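You operate a simulated robot arm through the tools that you are given. There is no shell and no other tool. Be economical: measure what you need, move in short steps, check, and stop when the job is done.

Carry out the task below with a simulated two-armed robot. There is one attempt and no reset: what you move stays moved.

JOB
Open the spare parts drawer, take the belt carton from the inside of the spare parts drawer and put it on the top of the low shelf and shut the drawer again. Take the lid off the brown tin that says "keep dark" on the top of the wooden workbench and lay it down there. Take the green cloth and leave it on the top of the sorter shelf. Fetch the grey chain link and set it on the stool under the sample pipe. Take the white tub marked "valley" from the top of the white bench and put it on the top of the low shelf. The order is free.

Only the result counts: the job must be done as asked and must still hold three seconds after the hand-in. Knocking over, shifting, dropping, spilling or breaking anything else fails it. Lids that push on must go on centred and level and be pressed home; caps that screw on are set level and turned clockwise until they are tight. Flat cloth is picked up by pressing the open fingertips on it (5 to 10 N) and closing them slowly along it; thin cloth reads only 2 to 8 mm in the jaws.

ROBOT AND FRAMES
Two 7-joint arms with two-finger parallel grippers on one trunk, on a base that drives. Base frame: it is fixed to the floor where the robot stands at the start and does not move with it; the origin is under the middle of the robot, x ahead of it, y to its left, z up. Units: m, rad, N and s.
The left shoulder is at the start at [0.06, 0.143, 0.936], the right one opposite. With the tool pointing down near the work surface each hand reaches from about 0.1 to 0.62 m from the robot's upright axis, wherever it stands, measured 20 degrees to its own side. Places, roughly: belt carton [0.75, -0.25, 0.5]; brown tin [0.75, -0.25, 1]; green cloth (11x7x3 cm) [1.2, -0.2, 0.9]; grey chain link (11x4x3 cm) [1.1, 0.1, 0.9]; spare parts drawer [0.5, -0.4, 0.5]; stool under the sample pipe (24x25 cm) [-2.2, 2.62, 0.4]; top of the low shelf [2.4, 0.9, 0.3]; top of the sorter shelf [-1.4, 1.8, 0.8]; white tub [2.5, 1, 1]. Payload 1.57 kg a hand.
The TCP of each hand is the grasp point between the finger pads, 0.03 m short of the fingertips. In the tool frame z runs along the fingers and y along their closing line. Largest opening 0.11 m; finger width 0.024, thickness 0.012; the body of the gripper, 0.048 by 0.112 m, starts 0.078 m behind the TCP.
Orientation is that of the tool frame in the base frame, as [roll, pitch, yaw] about the fixed x, y, z axes, in that order (R = Rz(yaw) Ry(pitch) Rx(roll)). With the fingers straight down and closing along the base's y, the tool's x points along the base's -x, its y along +y and its z along -z.

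CONTROLS
- The arms move only by the tool jog_arm. It takes "left_motion", "right_motion" or both (then of equal length, played together; a hand with none holds still); each is a list of rows, each an object (a shift or turn left out is 0, a gripper value left out holds the last) with "delta_pos": the shift along the tool's x, y, z in units of 150 mm (1.0 is 150 mm), a list of three; "delta_rot": the turn, a rotation vector about the tool's x, y, z in units of 180 degrees (1.0 is 180 degrees), a list of three; "claw": the gripper command, from -1 (fully open) to 1 (shut), values between in proportion. In form: [{"delta_pos": [dx, dy, dz], "delta_rot": [wx, wy, wz], "claw": claw}, ...]. A call has 1 to 20 rows; each row is the pose to reach, as a shift and turn from the pose commanded when the call began, along the tool's axes at that moment. A call with a number of a shift or a turn outside -1 to 1 is refused whole. A row lasts 0.2 s, in which the tool goes at most 0.05 m and 0.15 rad; a call with a longer step from one row to the next is refused whole, and so is a gripper value outside its range. Where a pose cannot be reached the arm comes as near as it can. A force on the tool above 40 N (or 10 N above the force at the start of the call, whichever is more), or a blocked arm, ends the call early, and 0.2 s more pass. The fingers move at their own pace (about 0.045 m/s each) and stop on an object; they squeeze with about 23 N. The grip force told is the motor's: it shows also when the fingers shut on nothing. Time passes only in rows, and 0.2 s behind the last, so rows that repeat a pose let the fingers close. The reply holds the time, the measured pose of the TCP, the force on the tool along the base axes, the opening and the grip force, in the units named above and with some noise, with the torque about the TCP (base axes, N m) and any sound that the robot's microphone picked up, and new pictures: "show" is both (left out), scene, wrist or none (wrist: the cameras of the hands that moved).
- Cameras (640 x 400 px; columns grow to the right, rows downward): "scene" is now at [0.0412, -0.0379, 1.5483]; the picture's right is [-0.41, -0.91, 0.00], its down [-0.71, 0.32, -0.63] and it looks along [0.57, -0.25, -0.78] (base axes); focal length 272 px, centre (320, 200). "left" rides on the left gripper at [0.07, -0.016, -0.141] in its tool frame; the picture's right is [0.23, 0.97, 0.00], its down [-0.86, 0.20, -0.48] and it looks along [-0.47, 0.11, 0.88] (tool axes); focal length 222 px, centre (320, 200). "right" rides on the right gripper at [0.07, 0.016, -0.141] in its tool frame; the picture's right is [-0.23, 0.97, 0.00], its down [-0.86, -0.20, -0.48] and it looks along [-0.47, -0.11, 0.88] (tool axes); focal length 222 px, centre (320, 200). There is no depth. A picture from a camera that has moved, and an enlarged one, comes with that camera's place and axes in the base frame and with its lens. The place of the scene camera against the robot may be out by one fixed shift of up to 0.012 m in any direction.
- move_column(by): slides the trunk up (or, below 0, down) by that many m; the arms and the scene camera ride with it, the base frame stays. It gives what a move gives, with no picture.
- base_move(legs): drives the robot by 1 to 6 legs, each [ahead, left, turn to the left] in m, m and rad, along the robot's own axes; the way and the turn of a leg run together, so that a leg with both is an arc; at most 1.5 m and 3.142 rad a leg. The arms and the cameras ride along, it lands a little off, and it stops where it bumps. It gives what a move gives, and a new picture of the scene camera.
- pan_tilt(pan, tilt): turns the head with the scene camera to pan (to the left, within 1.501 rad either way) and tilt (down, from -0.506 to 1.204), counted from straight ahead of the robot. It gives what a move gives, and a new picture of the scene camera.
- enlarge(camera, box): a new picture of the part [left, top, right, bottom] of that camera's present view, enlarged. It takes no simulated time.
- sign_off(): hands the job in; it is judged then, once.

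Work in short steps. Places have to be worked out from the pictures, the camera data and where the tool is seen: move nearer, look again, correct. Check each grasp and each placing, and mend what went wrong. You have 175 turns and 260 pictures in all, those below and enlarged ones among them. Open the grippers and draw the arms clear of the work before you hand the job in, unless the task says otherwise; then end with one line.

The tools are called by a JSON object that holds its "name" and its "arguments". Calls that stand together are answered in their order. jog_arm: Moves the arms, as the interface text tells. Its arguments: {"type":"object","properties":{"left_motion":{"type":"array","items":{"type":"object","properties":{"delta_pos":{"type":"array","items":{"type":"number"}},"delta_rot":{"type":"array","items":{"type":"number"}},"claw":{"type":"number"}}}},"right_motion":{"type":"array","items":{"type":"object","properties":{"delta_pos":{"type":"array","items":{"type":"number"}},"delta_rot":{"type":"array","items":{"type":"number"}},"claw":{"type":"number"}}}},"show":{"type":"string","enum":["both","scene","wrist","none"]}},"required":[]} The other tools are called the same way: move_column (by) slides the trunk up or down; base_move (legs) drives the base; pan_tilt (pan, tilt) turns the head that bears the scene camera; enlarge (camera, box) takes an enlarged picture of a part of a camera's view; sign_off () hands the job in.

At the start:

```text
time_s: 0.0
left_tool_pos: [0.521, 0.1131, 1.1014]
left_tool_rot: [-3.139, 0.002, -3.14]
left_contact_force: [1.2, -0.5, 0.5]
left_torque: [-0.01, -0.01, 0.01]
left_width: 0.1103
left_grip_force: 0.1
right_tool_pos: [0.4283, -0.3144, 1.1007]
right_tool_rot: [3.141, -0.001, 3.141]
right_contact_force: [-0.2, 0.5, -0.2]
right_torque: [0.01, 0.01, -0.03]
right_width: 0.1101
right_grip_force: 0.0
trunk travel left (down, up): [-0.535, 0.055]
robot x, y, heading: [-0.0031, 0.0004, 0.001]
head pan, tilt: [-0.419, 0.894]
```

scene: 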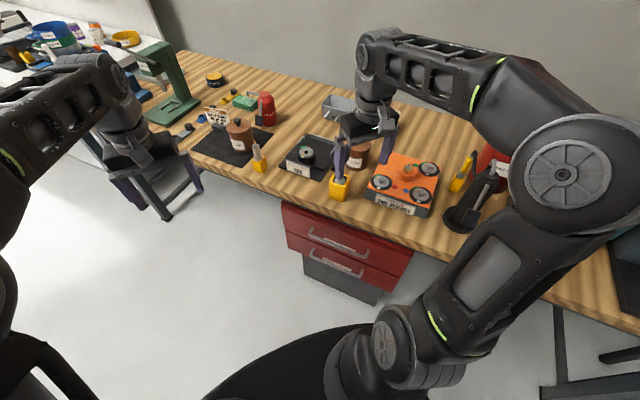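
right: 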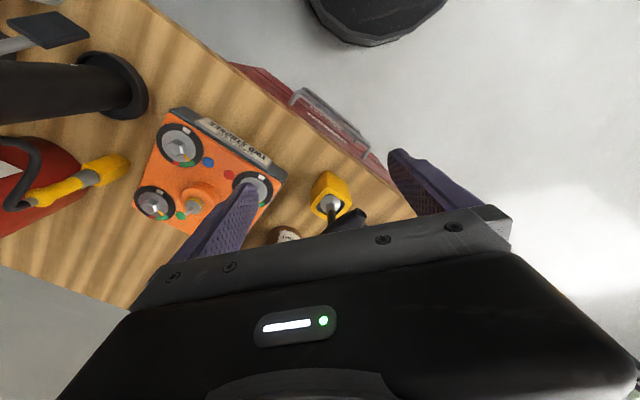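
left: 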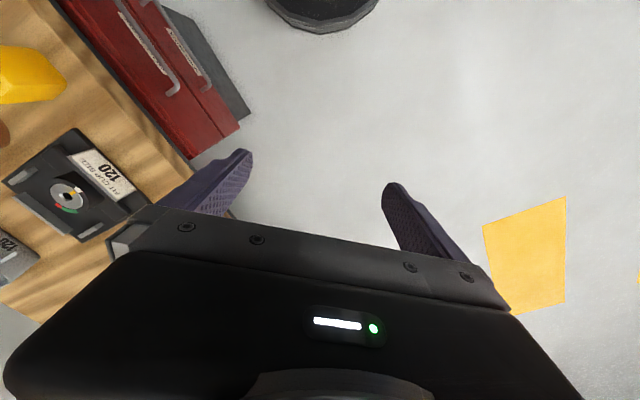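

I start by looking closer at the workbench and drawers.

{"name": "enlarge", "arguments": {"camera": "scene", "box": [120, 50, 300, 200]}}

{"name": "enlarge", "arguments": {"camera": "scene", "box": [260, 80, 480, 300]}}

```text
2.67 times, centred on (210, 125) of scene
camera zoom: at [0.0412, -0.0379, 1.5483], right [-0.41, -0.91, 0.0], down [-0.71, 0.32, -0.63], along [0.57, -0.25, -0.78], focal length 725 px, centre (613, 400)
```

zoom: 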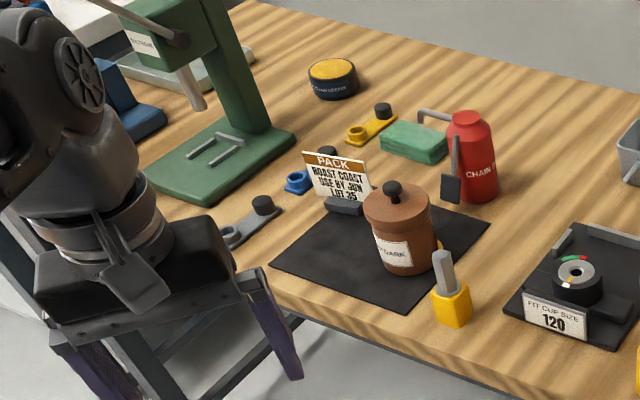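

```text
1.82 times, centred on (370, 190) of scene
camera zoom: at [0.0412, -0.0379, 1.5483], right [-0.41, -0.91, 0.0], down [-0.71, 0.32, -0.63], along [0.57, -0.25, -0.78], focal length 494 px, centre (229, 218)
```

zoom: 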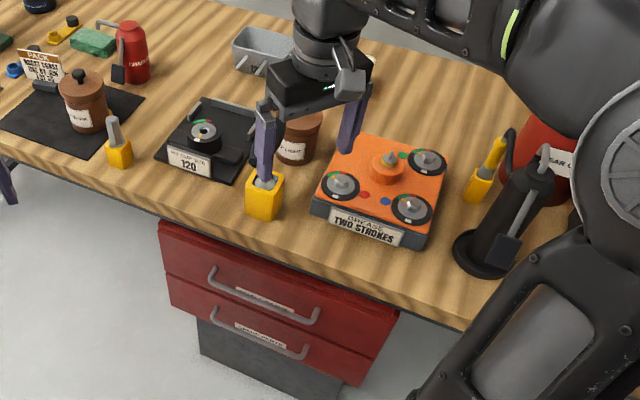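

Two brown tins and two drawers; I read the labels.

{"name": "enlarge", "arguments": {"camera": "scene", "box": [295, 215, 385, 285]}}

{"name": "enlarge", "arguments": {"camera": "scene", "box": [215, 110, 275, 180]}}

```text
5.71 times, centred on (340, 250) of scene
camera zoom: at [0.0412, -0.0379, 1.5483], right [-0.41, -0.91, 0.0], down [-0.71, 0.32, -0.63], along [0.57, -0.25, -0.78], focal length 1554 px, centre (206, -86)
```

zoom: 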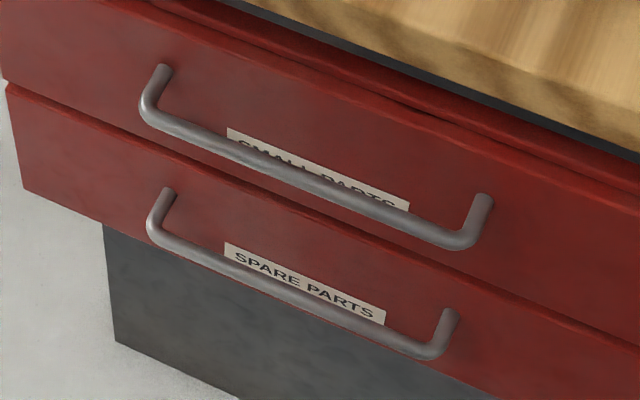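

```text
5.71 times, centred on (245, 145) of scene
camera zoom: at [0.0412, -0.0379, 1.5483], right [-0.41, -0.91, 0.0], down [-0.71, 0.32, -0.63], along [0.57, -0.25, -0.78], focal length 1554 px, centre (749, 514)
```

zoom: 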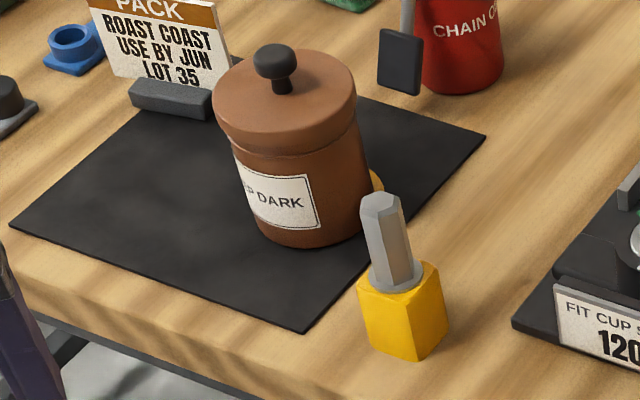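

Map the room first: pan the head around.

{"name": "pan_tilt", "arguments": {"pan": 1.2, "tilt": 0.5}}

{"name": "pan_tilt", "arguments": {"pan": 0.2, "tilt": 0.4}}

{"name": "pan_tilt", "arguments": {"pan": -1.2, "tilt": 0.6}}

```text
time_s: 1.7
left_tool_pos: [0.5201, 0.1117, 1.1014]
left_tool_rot: [-3.141, 0.001, 3.141]
left_contact_force: [-0.4, -0.1, 0.4]
left_torque: [-0.01, -0.01, 0.02]
left_width: 0.1099
left_grip_force: 0.0
right_tool_pos: [0.4303, -0.3157, 1.1009]
right_tool_rot: [3.141, 0.0, 3.141]
right_contact_force: [0.1, -1.3, 0.1]
right_torque: [0.0, 0.0, 0.01]
right_width: 0.1099
right_grip_force: 0.1
trunk travel left (down, up): [-0.535, 0.055]
robot x, y, heading: [0.0037, -0.0018, 0.003]
head pan, tilt: [1.201, 0.499]
camera scene: at [0.0049, 0.0778, 1.5817], right [0.93, -0.36, 0.0], down [-0.17, -0.45, -0.88], along [0.32, 0.82, -0.48], focal length 272 px, centre (320, 200)
```

scene: 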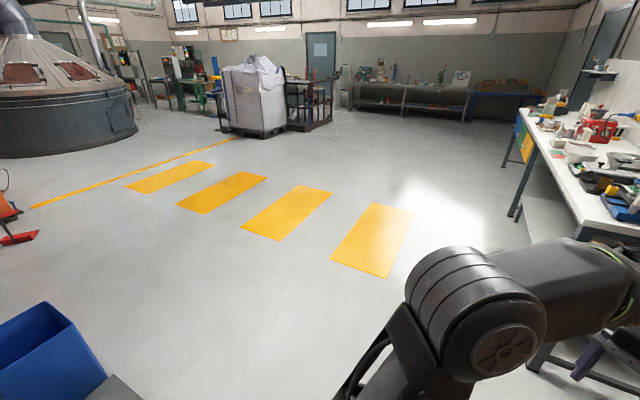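

```text
time_s: 3.0
left_tool_pos: [0.52, 0.1141, 1.1015]
left_tool_rot: [-3.141, 0.003, -3.141]
left_contact_force: [-0.2, -1.0, 0.6]
left_torque: [0.0, 0.02, 0.03]
left_width: 0.1098
left_grip_force: 0.1
right_tool_pos: [0.4294, -0.3151, 1.1008]
right_tool_rot: [-3.141, -0.002, 3.142]
right_contact_force: [0.0, 0.4, -0.8]
right_torque: [0.0, -0.01, -0.03]
right_width: 0.1097
right_grip_force: 0.0
trunk travel left (down, up): [-0.535, 0.055]
robot x, y, heading: [0.0004, 0.003, -0.0]
head pan, tilt: [0.201, 0.4]
camera scene: at [0.0627, 0.0115, 1.5908], right [0.2, -0.98, 0.0], down [-0.38, -0.08, -0.92], along [0.9, 0.18, -0.39], focal length 272 px, centre (320, 200)
```

scene: 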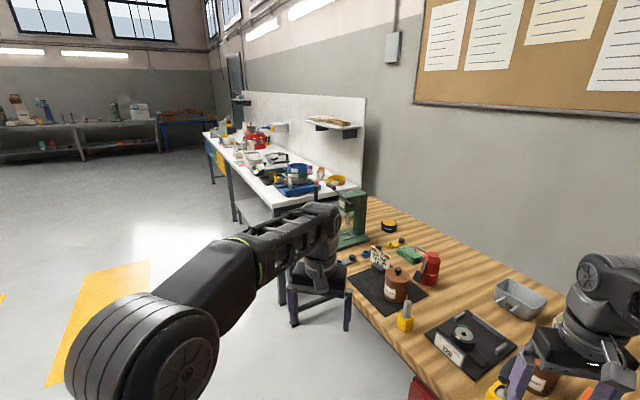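

```text
time_s: 4.5
left_tool_pos: [0.5198, 0.1122, 1.1012]
left_tool_rot: [-3.142, 0.001, -3.141]
left_contact_force: [-0.4, -0.5, -0.3]
left_torque: [-0.01, 0.0, -0.04]
left_width: 0.1102
left_grip_force: 0.1
right_tool_pos: [0.4301, -0.3159, 1.1006]
right_tool_rot: [3.14, -0.001, -3.14]
right_contact_force: [0.2, 0.5, -0.2]
right_torque: [-0.02, -0.05, -0.04]
right_width: 0.1098
right_grip_force: 0.0
trunk travel left (down, up): [-0.535, 0.055]
robot x, y, heading: [-0.0012, -0.0025, -0.004]
head pan, tilt: [-1.201, 0.6]
camera scene: at [0.004, -0.0894, 1.5726], right [-0.93, -0.36, 0.0], down [-0.2, 0.53, -0.83], along [0.3, -0.77, -0.56], focal length 272 px, centre (320, 200)
```

scene: 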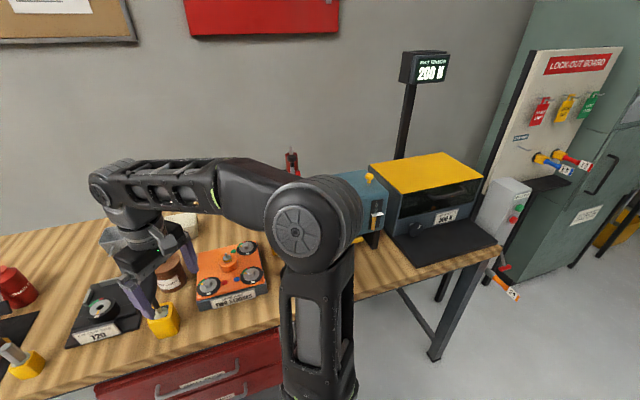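

Back off from the bench, then turn to face it (bench heading judged about -0.88 rad).

{"name": "base_move", "arguments": {"legs": [[-0.2, 0.24, 0], [0, 0, -0.876], [0, 0.5, 0]]}}

{"name": "pan_tilt", "arguments": {"pan": 0, "tilt": 0.7}}

```text
time_s: 11.4
left_tool_pos: [0.6065, 0.2448, 1.1009]
left_tool_rot: [-3.141, 0.003, 2.277]
left_contact_force: [0.4, 1.0, -0.1]
left_torque: [-0.03, 0.05, 0.03]
left_width: 0.1102
left_grip_force: 0.0
right_tool_pos: [0.222, 0.0374, 1.1012]
right_tool_rot: [-3.14, 0.0, 2.275]
right_contact_force: [-0.1, 0.3, 0.7]
right_torque: [-0.01, 0.01, -0.01]
right_width: 0.11
right_grip_force: 0.0
trunk travel left (down, up): [-0.535, 0.055]
robot x, y, heading: [0.186, 0.5656, -0.869]
head pan, tilt: [-1.201, 0.6]
camera scene: at [0.1243, 0.5063, 1.5726], right [-0.88, 0.48, 0.0], down [0.27, 0.5, -0.83], along [-0.39, -0.73, -0.56], focal length 272 px, centre (320, 200)
```

scene: 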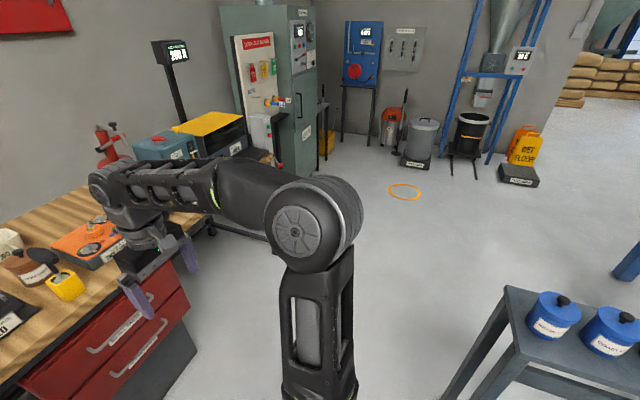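

```text
time_s: 12.8
left_tool_pos: [0.6055, 0.2448, 1.1011]
left_tool_rot: [-3.141, 0.001, 2.276]
left_contact_force: [0.3, -0.2, -0.7]
left_torque: [-0.03, 0.02, -0.02]
left_width: 0.11
left_grip_force: 0.0
right_tool_pos: [0.221, 0.0368, 1.101]
right_tool_rot: [-3.141, 0.0, 2.276]
right_contact_force: [0.2, -0.2, -0.2]
right_torque: [-0.04, -0.02, 0.01]
right_width: 0.1098
right_grip_force: 0.1
trunk travel left (down, up): [-0.535, 0.055]
robot x, y, heading: [0.1848, 0.5673, -0.86]
head pan, tilt: [0.0, 0.7]
camera scene: at [0.2207, 0.5187, 1.564], right [-0.76, -0.65, 0.0], down [-0.42, 0.49, -0.76], along [0.5, -0.58, -0.64], focal length 272 px, centre (320, 200)
```

scene: 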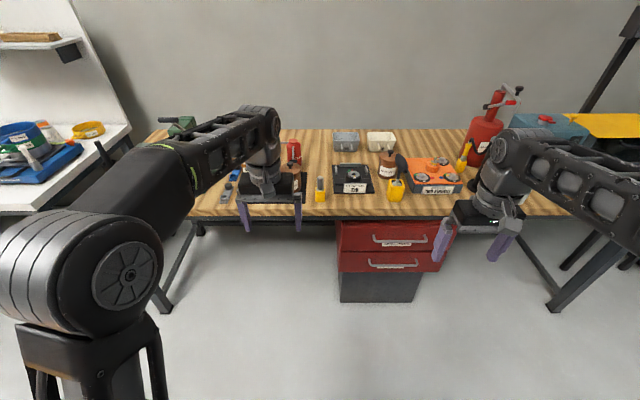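

The view is square now. Drive nearer to the tin/link region with the trunk raised a bit and head tilted down.

{"name": "move_column", "arguments": {"by": 0.05}}

{"name": "base_move", "arguments": {"legs": [[0.25, 0.1, 0]]}}

{"name": "pan_tilt", "arguments": {"pan": 0, "tilt": 0.85}}

```text
time_s: 13.7
left_tool_pos: [0.6071, 0.2439, 1.1509]
left_tool_rot: [3.141, 0.001, 2.276]
left_contact_force: [-0.2, -0.1, 0.1]
left_torque: [0.0, 0.03, -0.02]
left_width: 0.1098
left_grip_force: 0.0
right_tool_pos: [0.2218, 0.037, 1.1506]
right_tool_rot: [-3.141, 0.001, 2.275]
right_contact_force: [0.1, -0.2, 0.1]
right_torque: [-0.01, 0.02, 0.0]
right_width: 0.1098
right_grip_force: 0.0
trunk travel left (down, up): [-0.585, 0.005]
robot x, y, heading: [0.185, 0.5674, -0.865]
head pan, tilt: [0.0, 0.7]
```

```text
time_s: 15.6
left_tool_pos: [0.8466, 0.1182, 1.1505]
left_tool_rot: [-3.141, -0.001, 2.275]
left_contact_force: [0.0, -0.5, -0.1]
left_torque: [0.02, -0.01, 0.05]
left_width: 0.1099
left_grip_force: 0.1
right_tool_pos: [0.4609, -0.0889, 1.1499]
right_tool_rot: [-3.142, 0.0, 2.274]
right_contact_force: [0.9, -0.3, 0.3]
right_torque: [-0.01, -0.01, -0.04]
right_width: 0.1101
right_grip_force: 0.1
trunk travel left (down, up): [-0.585, 0.005]
robot x, y, heading: [0.4221, 0.4431, -0.866]
head pan, tilt: [0.0, 0.7]
camera scene: at [0.4609, 0.3931, 1.6139], right [-0.76, -0.65, 0.0], down [-0.42, 0.49, -0.76], along [0.49, -0.58, -0.64], focal length 272 px, centre (320, 200)
```

scene: 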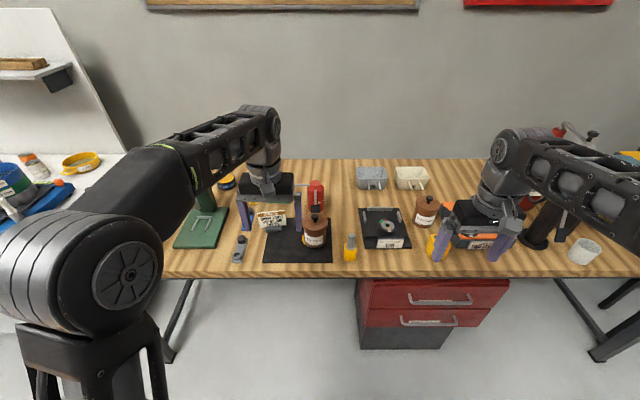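

```text
time_s: 16.3
left_tool_pos: [0.8451, 0.1199, 1.1517]
left_tool_rot: [-3.141, 0.003, 2.275]
left_contact_force: [0.8, -0.5, -0.7]
left_torque: [-0.02, -0.01, 0.0]
left_width: 0.11
left_grip_force: 0.0
right_tool_pos: [0.4598, -0.0883, 1.1516]
right_tool_rot: [-3.14, -0.001, 2.276]
right_contact_force: [0.2, -0.4, -0.1]
right_torque: [-0.02, -0.02, -0.03]
right_width: 0.11
right_grip_force: 0.0
trunk travel left (down, up): [-0.585, 0.005]
robot x, y, heading: [0.4265, 0.4443, -0.865]
head pan, tilt: [0.0, 0.85]
camera scene: at [0.4552, 0.399, 1.6017], right [-0.76, -0.65, 0.0], down [-0.49, 0.57, -0.66], along [0.43, -0.5, -0.75], focal length 272 px, centre (320, 200)
```

scene: 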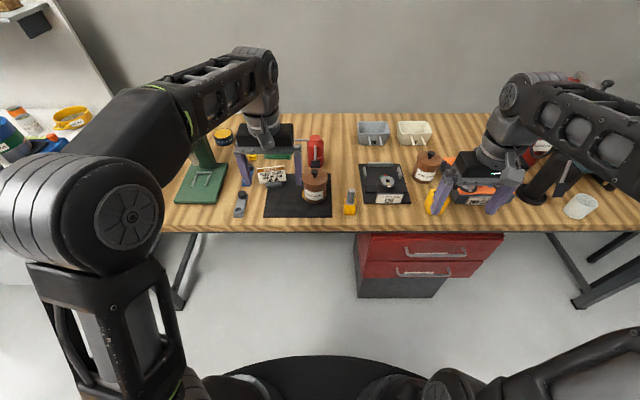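

Zoom on both tins and the link area.

{"name": "enlarge", "arguments": {"camera": "scene", "box": [290, 130, 450, 230]}}

{"name": "enlarge", "arguments": {"camera": "left", "box": [0, 0, 640, 400]}}

{"name": "enlarge", "arguments": {"camera": "scene", "box": [170, 110, 330, 230]}}

```text
4.00 times, centred on (370, 180) of scene
camera zoom: at [0.4552, 0.399, 1.6017], right [-0.76, -0.65, 0.0], down [-0.49, 0.57, -0.66], along [0.43, -0.5, -0.75], focal length 1087 px, centre (120, 280)
```

zoom: 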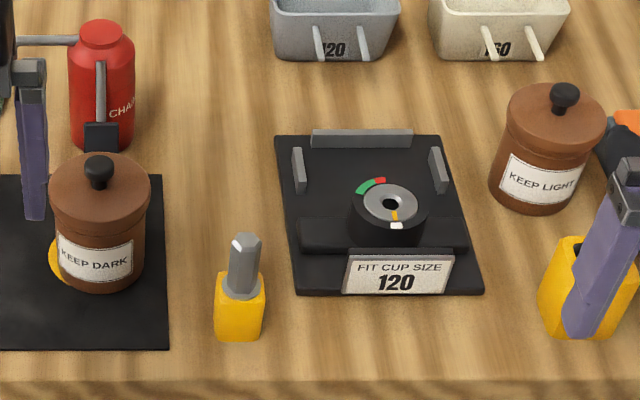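

```text
1.00 times, centred on (320, 200) of left (not enlarged: the box is as wide or as high as the picture)
camera zoom: at [0.7869, 0.1614, 1.2935], right [0.6, 0.8, 0.0], down [0.7, -0.52, 0.48], along [0.39, -0.29, -0.88], focal length 222 px, centre (320, 200)
```

zoom: 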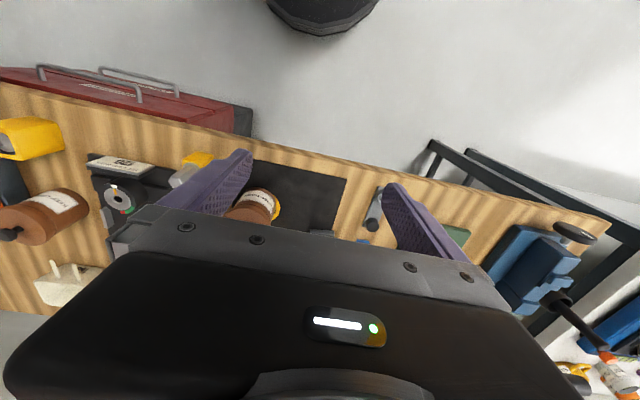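

```text
3.33 times, centred on (250, 170) of scene
camera zoom: at [0.4552, 0.399, 1.6017], right [-0.76, -0.65, 0.0], down [-0.49, 0.57, -0.66], along [0.43, -0.5, -0.75], focal length 906 px, centre (553, 300)
```

zoom: 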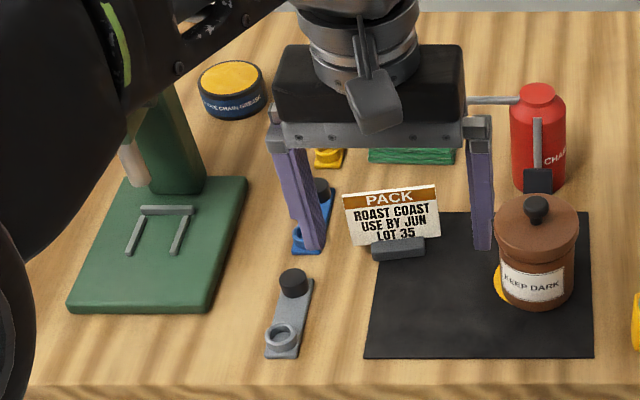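

Robot frame estimates: tin (fwd .73, left .01, knob top z .977), link (.68,.28), cloth (.93,.17), bench top z ≈ .853. I drive closer in steps, watching the left forearm against the green press.

{"name": "base_move", "arguments": {"legs": [[0.16, 0.1, 0]]}}

{"name": "pan_tilt", "arguments": {"pan": 0.4, "tilt": 0.8}}

```text
time_s: 17.9
left_tool_pos: [1.027, 0.0616, 1.1509]
left_tool_rot: [3.141, 0.0, 2.275]
left_contact_force: [0.9, 0.2, -0.1]
left_torque: [0.03, 0.03, 0.0]
left_width: 0.1103
left_grip_force: 0.0
right_tool_pos: [0.641, -0.1439, 1.1513]
right_tool_rot: [-3.141, 0.0, 2.272]
right_contact_force: [0.7, 0.6, 0.3]
right_torque: [0.02, 0.02, 0.02]
right_width: 0.1099
right_grip_force: 0.0
trunk travel left (down, up): [-0.585, 0.005]
robot x, y, heading: [0.6006, 0.3863, -0.868]
head pan, tilt: [0.0, 0.85]
camera scene: at [0.6377, 0.3416, 1.6016], right [-0.76, -0.65, 0.0], down [-0.49, 0.57, -0.66], along [0.43, -0.5, -0.75], focal length 272 px, centre (320, 200)
```

scene: 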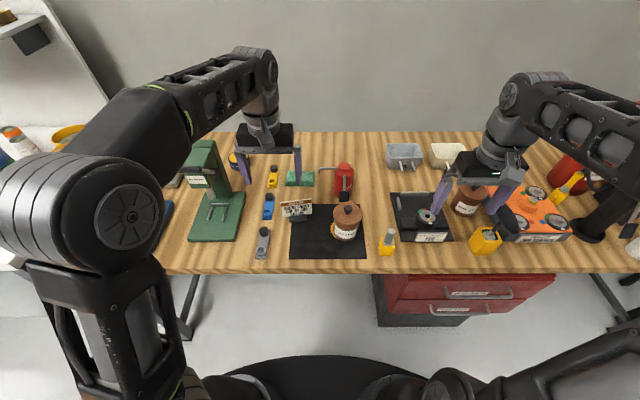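

```text
time_s: 18.8
left_tool_pos: [1.0265, 0.0615, 1.1506]
left_tool_rot: [3.141, 0.001, 2.274]
left_contact_force: [-0.5, 0.2, 0.5]
left_torque: [0.01, 0.01, 0.01]
left_width: 0.1099
left_grip_force: 0.1
right_tool_pos: [0.6416, -0.1442, 1.1515]
right_tool_rot: [3.141, 0.001, 2.273]
right_contact_force: [-0.7, 0.5, -0.2]
right_torque: [0.02, -0.01, -0.04]
right_width: 0.11
right_grip_force: 0.0
trunk travel left (down, up): [-0.585, 0.005]
robot x, y, heading: [0.6027, 0.3839, -0.866]
head pan, tilt: [0.4, 0.799]
camera scene: at [0.6578, 0.3652, 1.6057], right [-0.45, -0.89, 0.0], down [-0.64, 0.32, -0.7], along [0.62, -0.31, -0.72], focal length 272 px, centre (320, 200)
```

scene: 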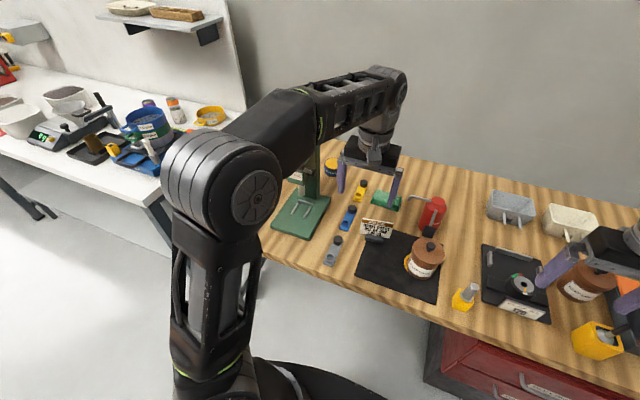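

Press looks lower than the forearm. From here link (fwd ≈.51, left ≈.175) is within left-hand reach; move the left hand over it and look.

{"name": "jog_arm", "arguments": {"left_motion": [{"delta_pos": [0.02, 0.2, 0]}, {"delta_pos": [0.03, 0.4, 0]}, {"delta_pos": [0.03, 0.4, 0.3]}, {"delta_pos": [0.03, 0.4, 0.6]}, {"delta_pos": [0.03, 0.4, 0.87]}]}}

```text
time_s: 19.9
left_tool_pos: [1.0682, 0.1008, 1.0212]
left_tool_rot: [3.141, 0.002, 2.274]
left_contact_force: [0.3, 0.5, 0.2]
left_torque: [0.0, 0.01, 0.01]
left_width: 0.1097
left_grip_force: 0.1
right_tool_pos: [0.6405, -0.145, 1.1506]
right_tool_rot: [3.14, 0.001, 2.275]
right_contact_force: [0.6, 0.5, -0.1]
right_torque: [0.01, 0.01, -0.01]
right_width: 0.1101
right_grip_force: 0.0
trunk travel left (down, up): [-0.585, 0.005]
robot x, y, heading: [0.6067, 0.3867, -0.869]
head pan, tilt: [0.4, 0.799]
camera scene: at [0.6582, 0.3647, 1.6057], right [-0.45, -0.89, 0.0], down [-0.64, 0.32, -0.7], along [0.62, -0.31, -0.72], focal length 272 px, centre (320, 200)
camera left: at [1.0106, 0.1449, 1.1627], right [0.6, 0.8, 0.0], down [0.7, -0.52, 0.48], along [0.38, -0.29, -0.88], focal length 222 px, centre (320, 200)
```

scene: 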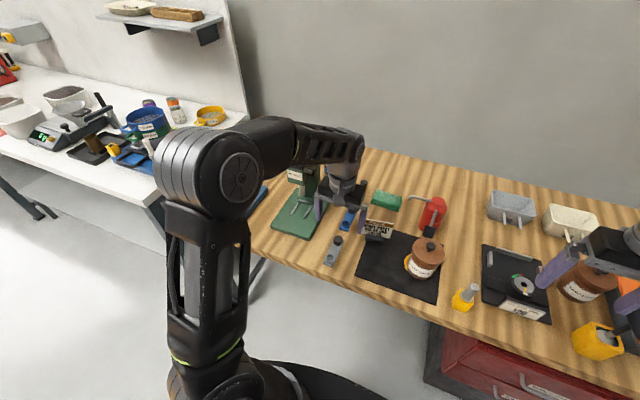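
left: 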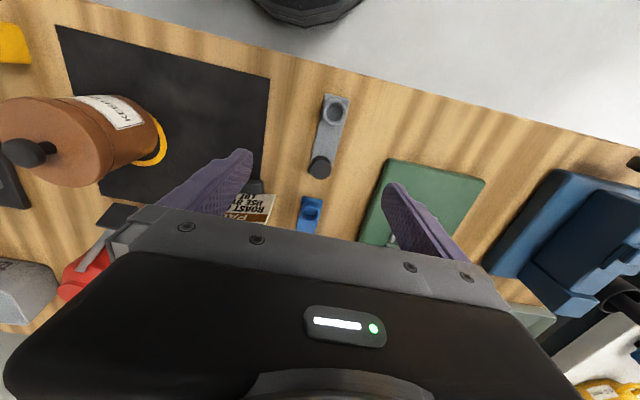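

Wrist view puts the link centre ~6 mm off in y and aligned with the tool. Narrow the fingers and descend onto the bar.

{"name": "jog_arm", "arguments": {"left_motion": [{"delta_pos": [0.033, 0.043, 0.1], "claw": -0.3}, {"delta_pos": [0.033, 0.043, 0.4]}, {"delta_pos": [0.033, 0.043, 0.65]}, {"delta_pos": [0.033, 0.043, 0.8]}, {"delta_pos": [0.033, 0.043, 0.84]}], "show": "wrist"}}

```text
time_s: 21.1
left_tool_pos: [1.0711, 0.1116, 0.8954]
left_tool_rot: [-3.141, 0.003, 2.275]
left_contact_force: [-0.3, -0.1, 0.9]
left_torque: [-0.02, -0.01, -0.01]
left_width: 0.0715
left_grip_force: 0.1
right_tool_pos: [0.641, -0.1442, 1.1511]
right_tool_rot: [3.142, -0.001, 2.272]
right_contact_force: [0.0, 0.3, 0.1]
right_torque: [0.01, 0.02, 0.01]
right_width: 0.1101
right_grip_force: 0.2
trunk travel left (down, up): [-0.585, 0.005]
robot x, y, heading: [0.6014, 0.3866, -0.867]
head pan, tilt: [0.4, 0.799]
camera left: at [1.0134, 0.1533, 1.0368], right [0.6, 0.8, 0.0], down [0.7, -0.52, 0.48], along [0.39, -0.29, -0.88], focal length 222 px, centre (320, 200)
```

left: 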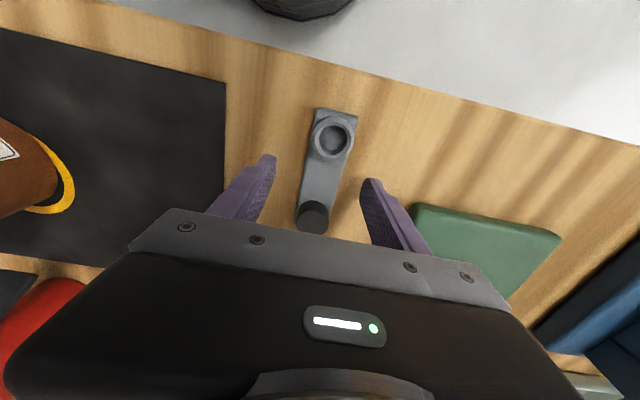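

Centred. Lower ~8 mm more and close.

{"name": "jog_arm", "arguments": {"left_motion": [{"delta_pos": [0, 0, 0.03]}, {"delta_pos": [0, 0, 0.055]}, {"delta_pos": [0, 0, 0.055]}, {"delta_pos": [0, 0, 0.055], "claw": 1}, {"delta_pos": [0, 0, 0.055], "claw": 1}, {"delta_pos": [0, 0, 0.055], "claw": 1}, {"delta_pos": [0, 0, 0.055], "claw": 1}, {"delta_pos": [0, 0, 0.055], "claw": 1}], "show": "wrist"}}

```text
time_s: 22.9
left_tool_pos: [1.0709, 0.1116, 0.8872]
left_tool_rot: [-3.141, 0.002, 2.274]
left_contact_force: [0.0, 1.1, -0.3]
left_torque: [0.06, 0.01, -0.03]
left_width: 0.0335
left_grip_force: 23.1
right_tool_pos: [0.6413, -0.1454, 1.1506]
right_tool_rot: [3.141, 0.0, 2.271]
right_contact_force: [0.3, 0.1, -0.8]
right_torque: [-0.02, -0.02, -0.04]
right_width: 0.1099
right_grip_force: 0.1
trunk travel left (down, up): [-0.585, 0.005]
robot x, y, heading: [0.602, 0.3854, -0.865]
head pan, tilt: [0.4, 0.799]
camera left: at [1.0132, 0.1541, 1.0287], right [0.6, 0.8, 0.0], down [0.7, -0.52, 0.48], along [0.38, -0.29, -0.88], focal length 222 px, centre (320, 200)
```

left: 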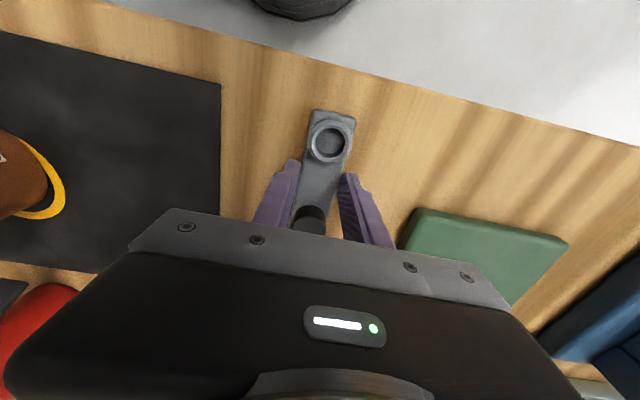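

Link gripped (33.5 mm). Lift it and bring the right hand toward the tin.

{"name": "jog_arm", "arguments": {"left_motion": [{"delta_pos": [0, 0, -0.2]}, {"delta_pos": [0, 0, -0.4]}, {"delta_pos": [0, 0, -0.7]}, {"delta_pos": [0, 0, -1.0]}, {"delta_pos": [0, 0, -1.0]}], "right_motion": [{"delta_pos": [-0.1, 0.2, 0]}, {"delta_pos": [-0.25, 0.45, 0]}, {"delta_pos": [-0.4, 0.65, 0]}, {"delta_pos": [-0.55, 0.85, 0]}, {"delta_pos": [-0.6, 1.0, 0]}], "show": "none"}}

{"name": "jog_arm", "arguments": {"left_motion": [{"delta_pos": [0, 0, -0.2]}, {"delta_pos": [0, 0, -0.4]}, {"delta_pos": [0, 0, -0.6]}, {"delta_pos": [0, 0, -0.6]}], "right_motion": [{"delta_pos": [-0.1, 0.2, 0]}, {"delta_pos": [-0.2, 0.4, 0]}, {"delta_pos": [-0.33, 0.53, 0]}, {"delta_pos": [-0.33, 0.53, 0.25]}]}}

```text
time_s: 24.1
left_tool_pos: [1.0711, 0.1109, 1.0365]
left_tool_rot: [3.14, 0.0, 2.275]
left_contact_force: [-0.5, 0.6, -1.8]
left_torque: [0.03, 0.04, 0.0]
left_width: 0.0337
left_grip_force: 23.1
right_tool_pos: [0.8109, -0.1173, 1.151]
right_tool_rot: [-3.141, -0.002, 2.273]
right_contact_force: [0.0, -0.8, 0.6]
right_torque: [0.04, 0.0, -0.01]
right_width: 0.1101
right_grip_force: 0.0
trunk travel left (down, up): [-0.585, 0.005]
robot x, y, heading: [0.6033, 0.3915, -0.87]
head pan, tilt: [0.4, 0.799]
```

```text
time_s: 25.1
left_tool_pos: [1.0733, 0.1094, 1.1251]
left_tool_rot: [3.14, -0.002, 2.273]
left_contact_force: [0.8, 0.0, -2.2]
left_torque: [0.03, 0.02, -0.01]
left_width: 0.0334
left_grip_force: 23.5
right_tool_pos: [0.9085, -0.1042, 1.1114]
right_tool_rot: [3.14, -0.002, 2.271]
right_contact_force: [1.1, 0.6, -0.3]
right_torque: [0.02, 0.02, -0.01]
right_width: 0.1101
right_grip_force: 0.1
right hand out of reach, approached as far as the arm can: row 2, 3
trunk travel left (down, up): [-0.585, 0.005]
robot x, y, heading: [0.6018, 0.3854, -0.864]
head pan, tilt: [0.4, 0.799]
camera scene: at [0.6608, 0.3639, 1.6056], right [-0.45, -0.89, 0.0], down [-0.64, 0.32, -0.7], along [0.62, -0.31, -0.72], focal length 272 px, centre (320, 200)
camera right: at [0.8766, -0.0401, 1.2533], right [0.89, 0.46, 0.0], down [0.4, -0.78, 0.48], along [0.22, -0.43, -0.88], focal length 222 px, centre (320, 200)
camera left: at [1.0154, 0.1519, 1.2676], right [0.6, 0.8, 0.0], down [0.71, -0.52, 0.48], along [0.38, -0.28, -0.88], focal length 222 px, centre (320, 200)
```

scene: 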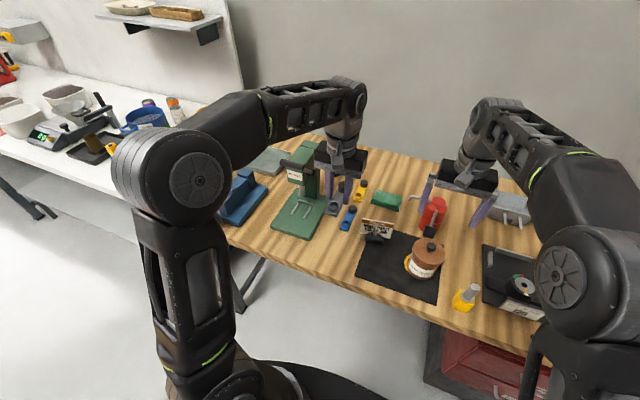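
right: 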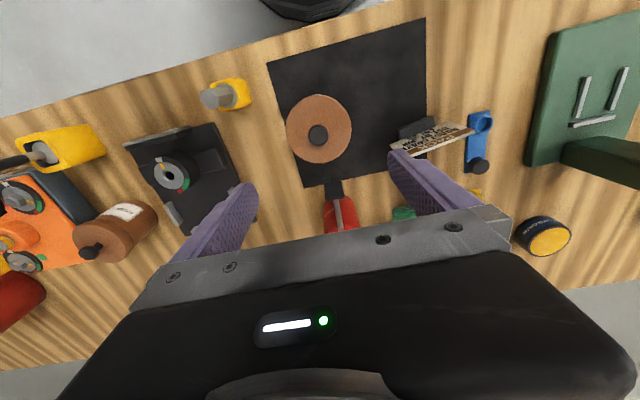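
left: 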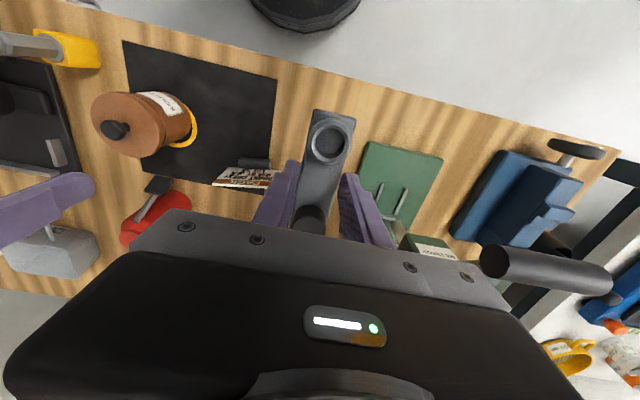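

Knob is ~12 mm nearer to the robot than the TCP. Correct and descend to just above it with narrowed fingers.

{"name": "jog_arm", "arguments": {"right_motion": [{"delta_pos": [0.08, 0, 0.1], "claw": 0.0}, {"delta_pos": [0.08, 0, 0.3]}, {"delta_pos": [0.08, 0, 0.5]}, {"delta_pos": [0.08, 0, 0.6]}, {"delta_pos": [0.08, 0, 0.6]}]}}

```text
time_s: 26.4
left_tool_pos: [1.0711, 0.1112, 1.1272]
left_tool_rot: [-3.14, 0.001, 2.275]
left_contact_force: [0.4, -0.7, -1.8]
left_torque: [0.01, -0.01, 0.0]
left_width: 0.0335
left_grip_force: 22.7
right_tool_pos: [0.8977, -0.0945, 1.0223]
right_tool_rot: [3.141, 0.001, 2.273]
right_contact_force: [0.7, -0.7, -0.2]
right_torque: [0.0, 0.01, 0.01]
right_width: 0.0552
right_grip_force: 0.1
trunk travel left (down, up): [-0.585, 0.005]
robot x, y, heading: [0.6018, 0.3882, -0.87]
head pan, tilt: [0.4, 0.799]
camera scene: at [0.658, 0.3653, 1.6057], right [-0.45, -0.89, 0.0], down [-0.64, 0.32, -0.7], along [0.62, -0.31, -0.72], focal length 272 px, centre (320, 200)
camera right: at [0.8656, -0.0293, 1.164], right [0.89, 0.46, 0.0], down [0.4, -0.78, 0.48], along [0.22, -0.43, -0.88], focal length 222 px, centre (320, 200)
```

scene: 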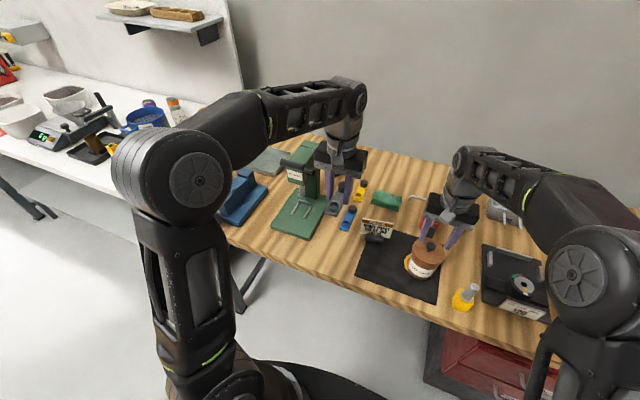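
right: 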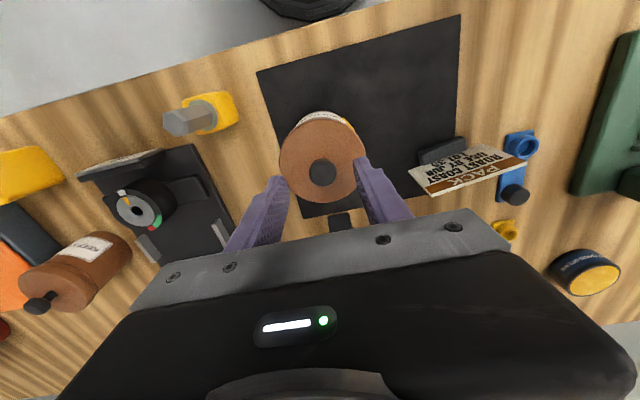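

Aligned. Lower gently until tips nearly touch lid top.

{"name": "jog_arm", "arguments": {"right_motion": [{"delta_pos": [-0.01, 0, 0.08]}, {"delta_pos": [-0.01, 0, 0.15]}, {"delta_pos": [-0.01, 0, 0.2]}, {"delta_pos": [-0.01, 0, 0.23]}, {"delta_pos": [-0.01, 0, 0.25]}, {"delta_pos": [-0.01, 0, 0.27]}], "show": "wrist"}}

```text
time_s: 27.8
left_tool_pos: [1.0715, 0.1108, 1.1254]
left_tool_rot: [3.141, 0.002, 2.275]
left_contact_force: [-0.2, -0.4, -2.8]
left_torque: [0.0, -0.01, 0.0]
left_width: 0.0336
left_grip_force: 23.0
right_tool_pos: [0.8983, -0.0939, 0.9832]
right_tool_rot: [3.141, 0.0, 2.271]
right_contact_force: [0.5, -0.6, 0.4]
right_torque: [-0.03, -0.03, -0.03]
right_width: 0.0547
right_grip_force: 0.1
trunk travel left (down, up): [-0.585, 0.005]
robot x, y, heading: [0.6007, 0.3856, -0.868]
head pan, tilt: [0.4, 0.799]
camera right: at [0.8664, -0.0304, 1.1246], right [0.89, 0.46, 0.0], down [0.4, -0.78, 0.48], along [0.22, -0.43, -0.88], focal length 222 px, centre (320, 200)
```

right: 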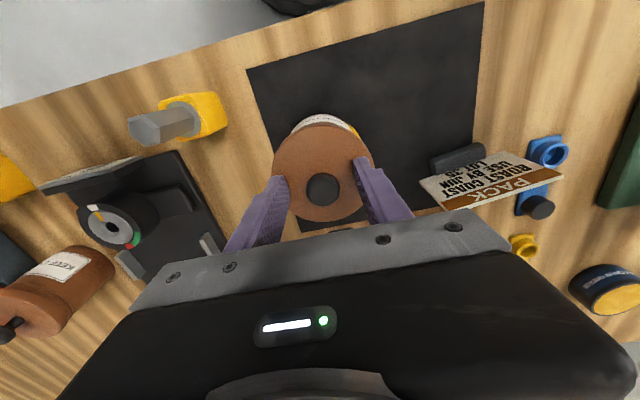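

Continue down in 2 mm rows to find the lid.

{"name": "jog_arm", "arguments": {"right_motion": [{"delta_pos": [-0.005, 0, 0.013]}, {"delta_pos": [-0.005, 0, 0.026]}, {"delta_pos": [-0.005, 0, 0.04]}, {"delta_pos": [-0.005, 0, 0.053]}], "show": "wrist"}}

```text
time_s: 28.6
left_tool_pos: [1.0688, 0.1119, 1.1268]
left_tool_rot: [3.141, 0.002, 2.272]
left_contact_force: [0.0, -0.6, -1.6]
left_torque: [0.0, 0.03, -0.01]
left_width: 0.0336
left_grip_force: 22.6
right_tool_pos: [0.9, -0.0962, 0.9828]
right_tool_rot: [3.138, 0.009, 2.273]
right_contact_force: [-6.9, 5.3, 21.4]
right_torque: [0.14, 0.52, -0.05]
right_width: 0.055
right_grip_force: 0.1
trunk travel left (down, up): [-0.585, 0.005]
robot x, y, heading: [0.6038, 0.3855, -0.869]
head pan, tilt: [0.4, 0.799]
stopped in row 4 (right hand): the force on the tool passed its limit at 43 N (the readings are from after the stop); the commanded pose is now the measured one
camera right: at [0.8659, -0.0304, 1.1238], right [0.89, 0.46, 0.01], down [0.4, -0.78, 0.49], along [0.23, -0.43, -0.87], focal length 222 px, centre (320, 200)
```

right: 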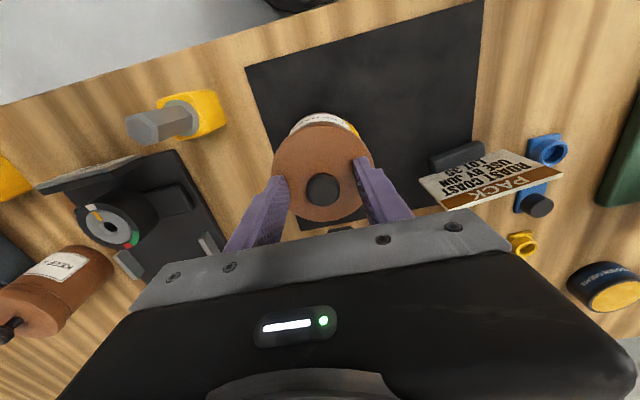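

Lid top is at z ≈ .952. Raise 3 mm and close on the knob.

{"name": "jog_arm", "arguments": {"right_motion": [{"delta_pos": [0, 0, -0.015]}, {"delta_pos": [0, 0, -0.025]}, {"delta_pos": [0, 0, -0.025], "claw": 1}, {"delta_pos": [0, 0, -0.025], "claw": 1}, {"delta_pos": [0, 0, -0.025], "claw": 1}, {"delta_pos": [0, 0, -0.025], "claw": 1}, {"delta_pos": [0, 0, -0.025], "claw": 1}], "show": "wrist"}}

```text
time_s: 30.2
left_tool_pos: [1.0707, 0.1106, 1.1262]
left_tool_rot: [-3.141, 0.0, 2.274]
left_contact_force: [0.3, -0.6, -2.3]
left_torque: [0.0, 0.03, 0.0]
left_width: 0.0337
left_grip_force: 22.8
right_tool_pos: [0.9003, -0.0956, 0.9832]
right_tool_rot: [3.14, 0.007, 2.275]
right_contact_force: [-0.5, 0.8, -1.1]
right_torque: [0.02, 0.03, 0.0]
right_width: 0.0239
right_grip_force: 23.1
trunk travel left (down, up): [-0.585, 0.005]
robot x, y, heading: [0.6051, 0.3854, -0.868]
head pan, tilt: [0.4, 0.799]
camera right: at [0.8667, -0.0315, 1.1246], right [0.89, 0.46, 0.0], down [0.4, -0.78, 0.48], along [0.22, -0.43, -0.88], focal length 222 px, centre (320, 200)
```

right: 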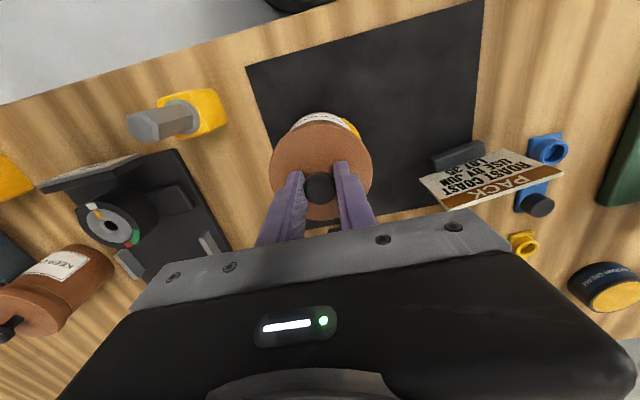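

Knob held at 24 mm. Lift slowly, straight up.

{"name": "jog_arm", "arguments": {"right_motion": [{"delta_pos": [0, 0, -0.03]}, {"delta_pos": [0, 0, -0.06]}, {"delta_pos": [0, 0, -0.1]}, {"delta_pos": [0, 0, -0.2]}, {"delta_pos": [0, 0, -0.35]}, {"delta_pos": [0, 0, -0.5]}]}}

```text
time_s: 31.6
left_tool_pos: [1.0709, 0.1105, 1.127]
left_tool_rot: [-3.141, 0.001, 2.275]
left_contact_force: [0.7, -0.2, -2.2]
left_torque: [0.04, 0.03, 0.02]
left_width: 0.0335
left_grip_force: 23.0
right_tool_pos: [0.8993, -0.0951, 1.059]
right_tool_rot: [3.139, 0.007, 2.273]
right_contact_force: [-0.4, 0.2, -0.8]
right_torque: [-0.01, 0.0, -0.02]
right_width: 0.0242
right_grip_force: 22.7
trunk travel left (down, up): [-0.585, 0.005]
robot x, y, heading: [0.6063, 0.3843, -0.866]
head pan, tilt: [0.4, 0.799]
camera scene: at [0.6578, 0.3654, 1.6057], right [-0.45, -0.89, 0.0], down [-0.64, 0.32, -0.7], along [0.62, -0.31, -0.72], focal length 272 px, centre (320, 200)
camera right: at [0.8658, -0.0312, 1.1995], right [0.89, 0.46, 0.0], down [0.4, -0.78, 0.48], along [0.22, -0.43, -0.88], focal length 222 px, centre (320, 200)
```

scene: 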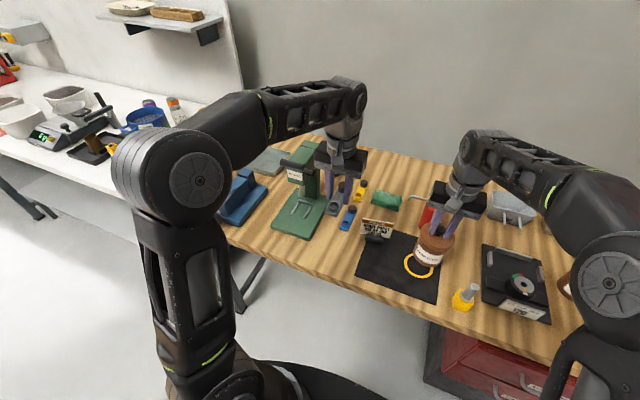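
right: 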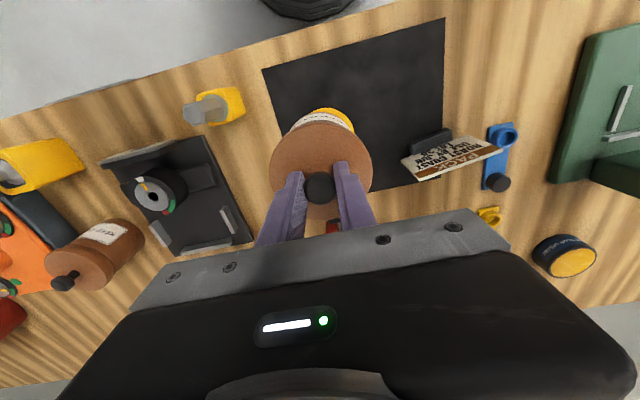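

The whole tin came up: lid is tight. Set the tin back on its ring, then put the link down so the left hand can hold the tin body.

{"name": "jog_arm", "arguments": {"right_motion": [{"delta_pos": [0, 0, 0.15]}, {"delta_pos": [0, 0, 0.3]}, {"delta_pos": [0, 0, 0.42]}, {"delta_pos": [0, 0, 0.47]}, {"delta_pos": [0, 0, 0.495]}, {"delta_pos": [0, 0, 0.505]}], "left_motion": [{"delta_pos": [0, 0, 0.2]}, {"delta_pos": [0, 0, 0.4]}, {"delta_pos": [0, 0, 0.6]}, {"delta_pos": [0, 0, 0.8]}, {"delta_pos": [0, 0, 0.9]}, {"delta_pos": [0, 0, 1.0]}]}}

```text
time_s: 33.0
left_tool_pos: [1.0703, 0.1102, 0.9743]
left_tool_rot: [3.141, 0.003, 2.273]
left_contact_force: [-0.4, 0.7, -3.1]
left_torque: [-0.01, 0.03, 0.02]
left_width: 0.0334
left_grip_force: 23.2
right_tool_pos: [0.9009, -0.0957, 0.9822]
right_tool_rot: [3.14, 0.009, 2.272]
right_contact_force: [-0.6, 1.3, 3.5]
right_torque: [0.07, 0.18, -0.04]
right_width: 0.0241
right_grip_force: 23.3
trunk travel left (down, up): [-0.585, 0.005]
robot x, y, heading: [0.6053, 0.3851, -0.868]
head pan, tilt: [0.4, 0.799]
camera scene: at [0.6576, 0.3659, 1.6059], right [-0.45, -0.89, 0.0], down [-0.64, 0.32, -0.7], along [0.62, -0.31, -0.72], focal length 272 px, centre (320, 200)
camera right: at [0.8669, -0.0309, 1.1244], right [0.89, 0.46, 0.0], down [0.4, -0.78, 0.48], along [0.22, -0.43, -0.87], focal length 222 px, centre (320, 200)
camera left: at [1.0133, 0.1519, 1.1182], right [0.6, 0.8, 0.0], down [0.7, -0.52, 0.48], along [0.39, -0.29, -0.88], focal length 222 px, centre (320, 200)
```

scene: 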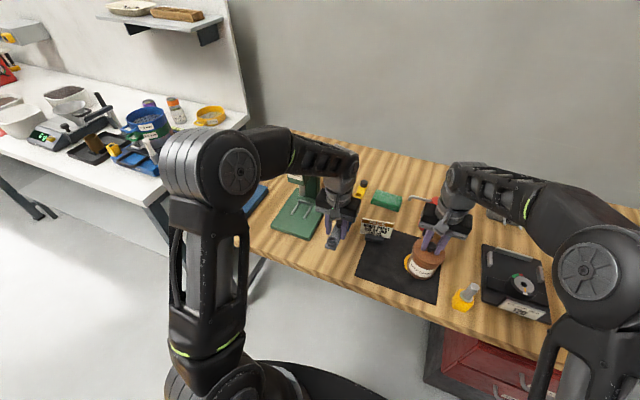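
right: 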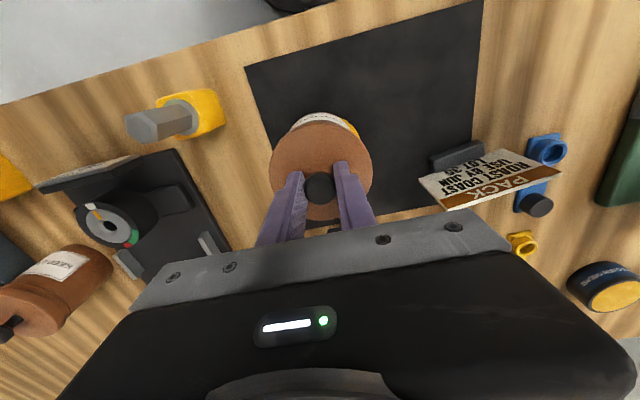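
left: 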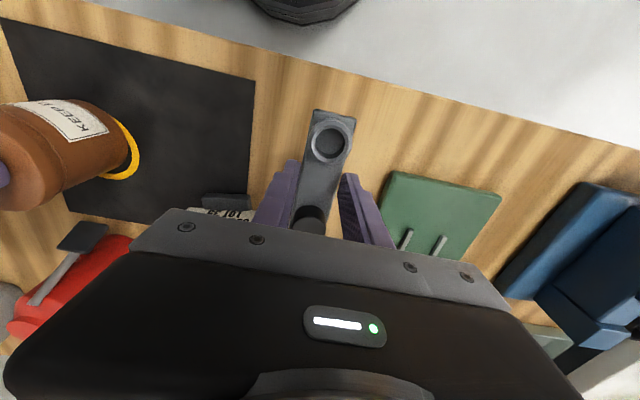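

Tin is back. Set the link down at its old height and release.

{"name": "jog_arm", "arguments": {"left_motion": [{"delta_pos": [0, 0, 0.25]}, {"delta_pos": [0, 0, 0.45]}, {"delta_pos": [0, 0, 0.55]}, {"delta_pos": [0, 0, 0.58]}, {"delta_pos": [0, 0, 0.58]}, {"delta_pos": [0, 0, 0.58], "claw": 0.2}, {"delta_pos": [0, 0, 0.58], "claw": 0.0}, {"delta_pos": [0, 0, 0.58], "claw": -0.2}, {"delta_pos": [0, 0, 0.58], "claw": -0.3}, {"delta_pos": [0, 0, 0.5]}, {"delta_pos": [0, 0, 0.3]}, {"delta_pos": [0, 0, 0.0]}, {"delta_pos": [0, 0, -0.3], "claw": -1}, {"delta_pos": [0, 0, -0.5], "claw": -1}], "show": "wrist"}}

```text
time_s: 36.0
left_tool_pos: [1.0734, 0.1118, 1.052]
left_tool_rot: [-3.141, 0.001, 2.273]
left_contact_force: [-0.6, 0.1, -0.1]
left_torque: [0.02, 0.0, 0.0]
left_width: 0.11
left_grip_force: 0.1
right_tool_pos: [0.9018, -0.0953, 0.9835]
right_tool_rot: [3.14, 0.007, 2.272]
right_contact_force: [3.6, -0.1, 8.6]
right_torque: [-0.03, -0.07, -0.01]
right_width: 0.024
right_grip_force: 23.1
trunk travel left (down, up): [-0.585, 0.005]
robot x, y, heading: [0.6036, 0.3864, -0.867]
head pan, tilt: [0.4, 0.799]
camera left: at [1.0153, 0.1542, 1.1931], right [0.6, 0.8, 0.0], down [0.7, -0.52, 0.48], along [0.38, -0.29, -0.88], focal length 222 px, centre (320, 200)
```

left: 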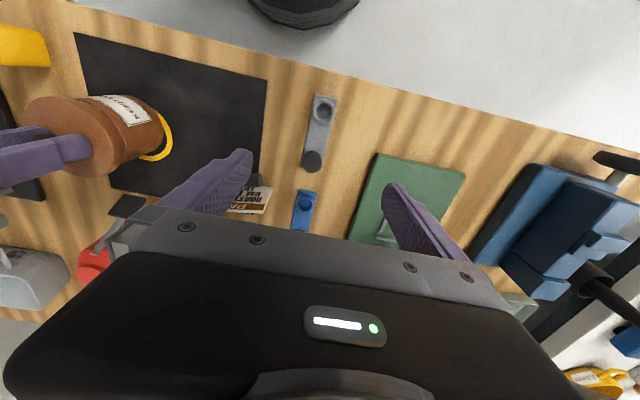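

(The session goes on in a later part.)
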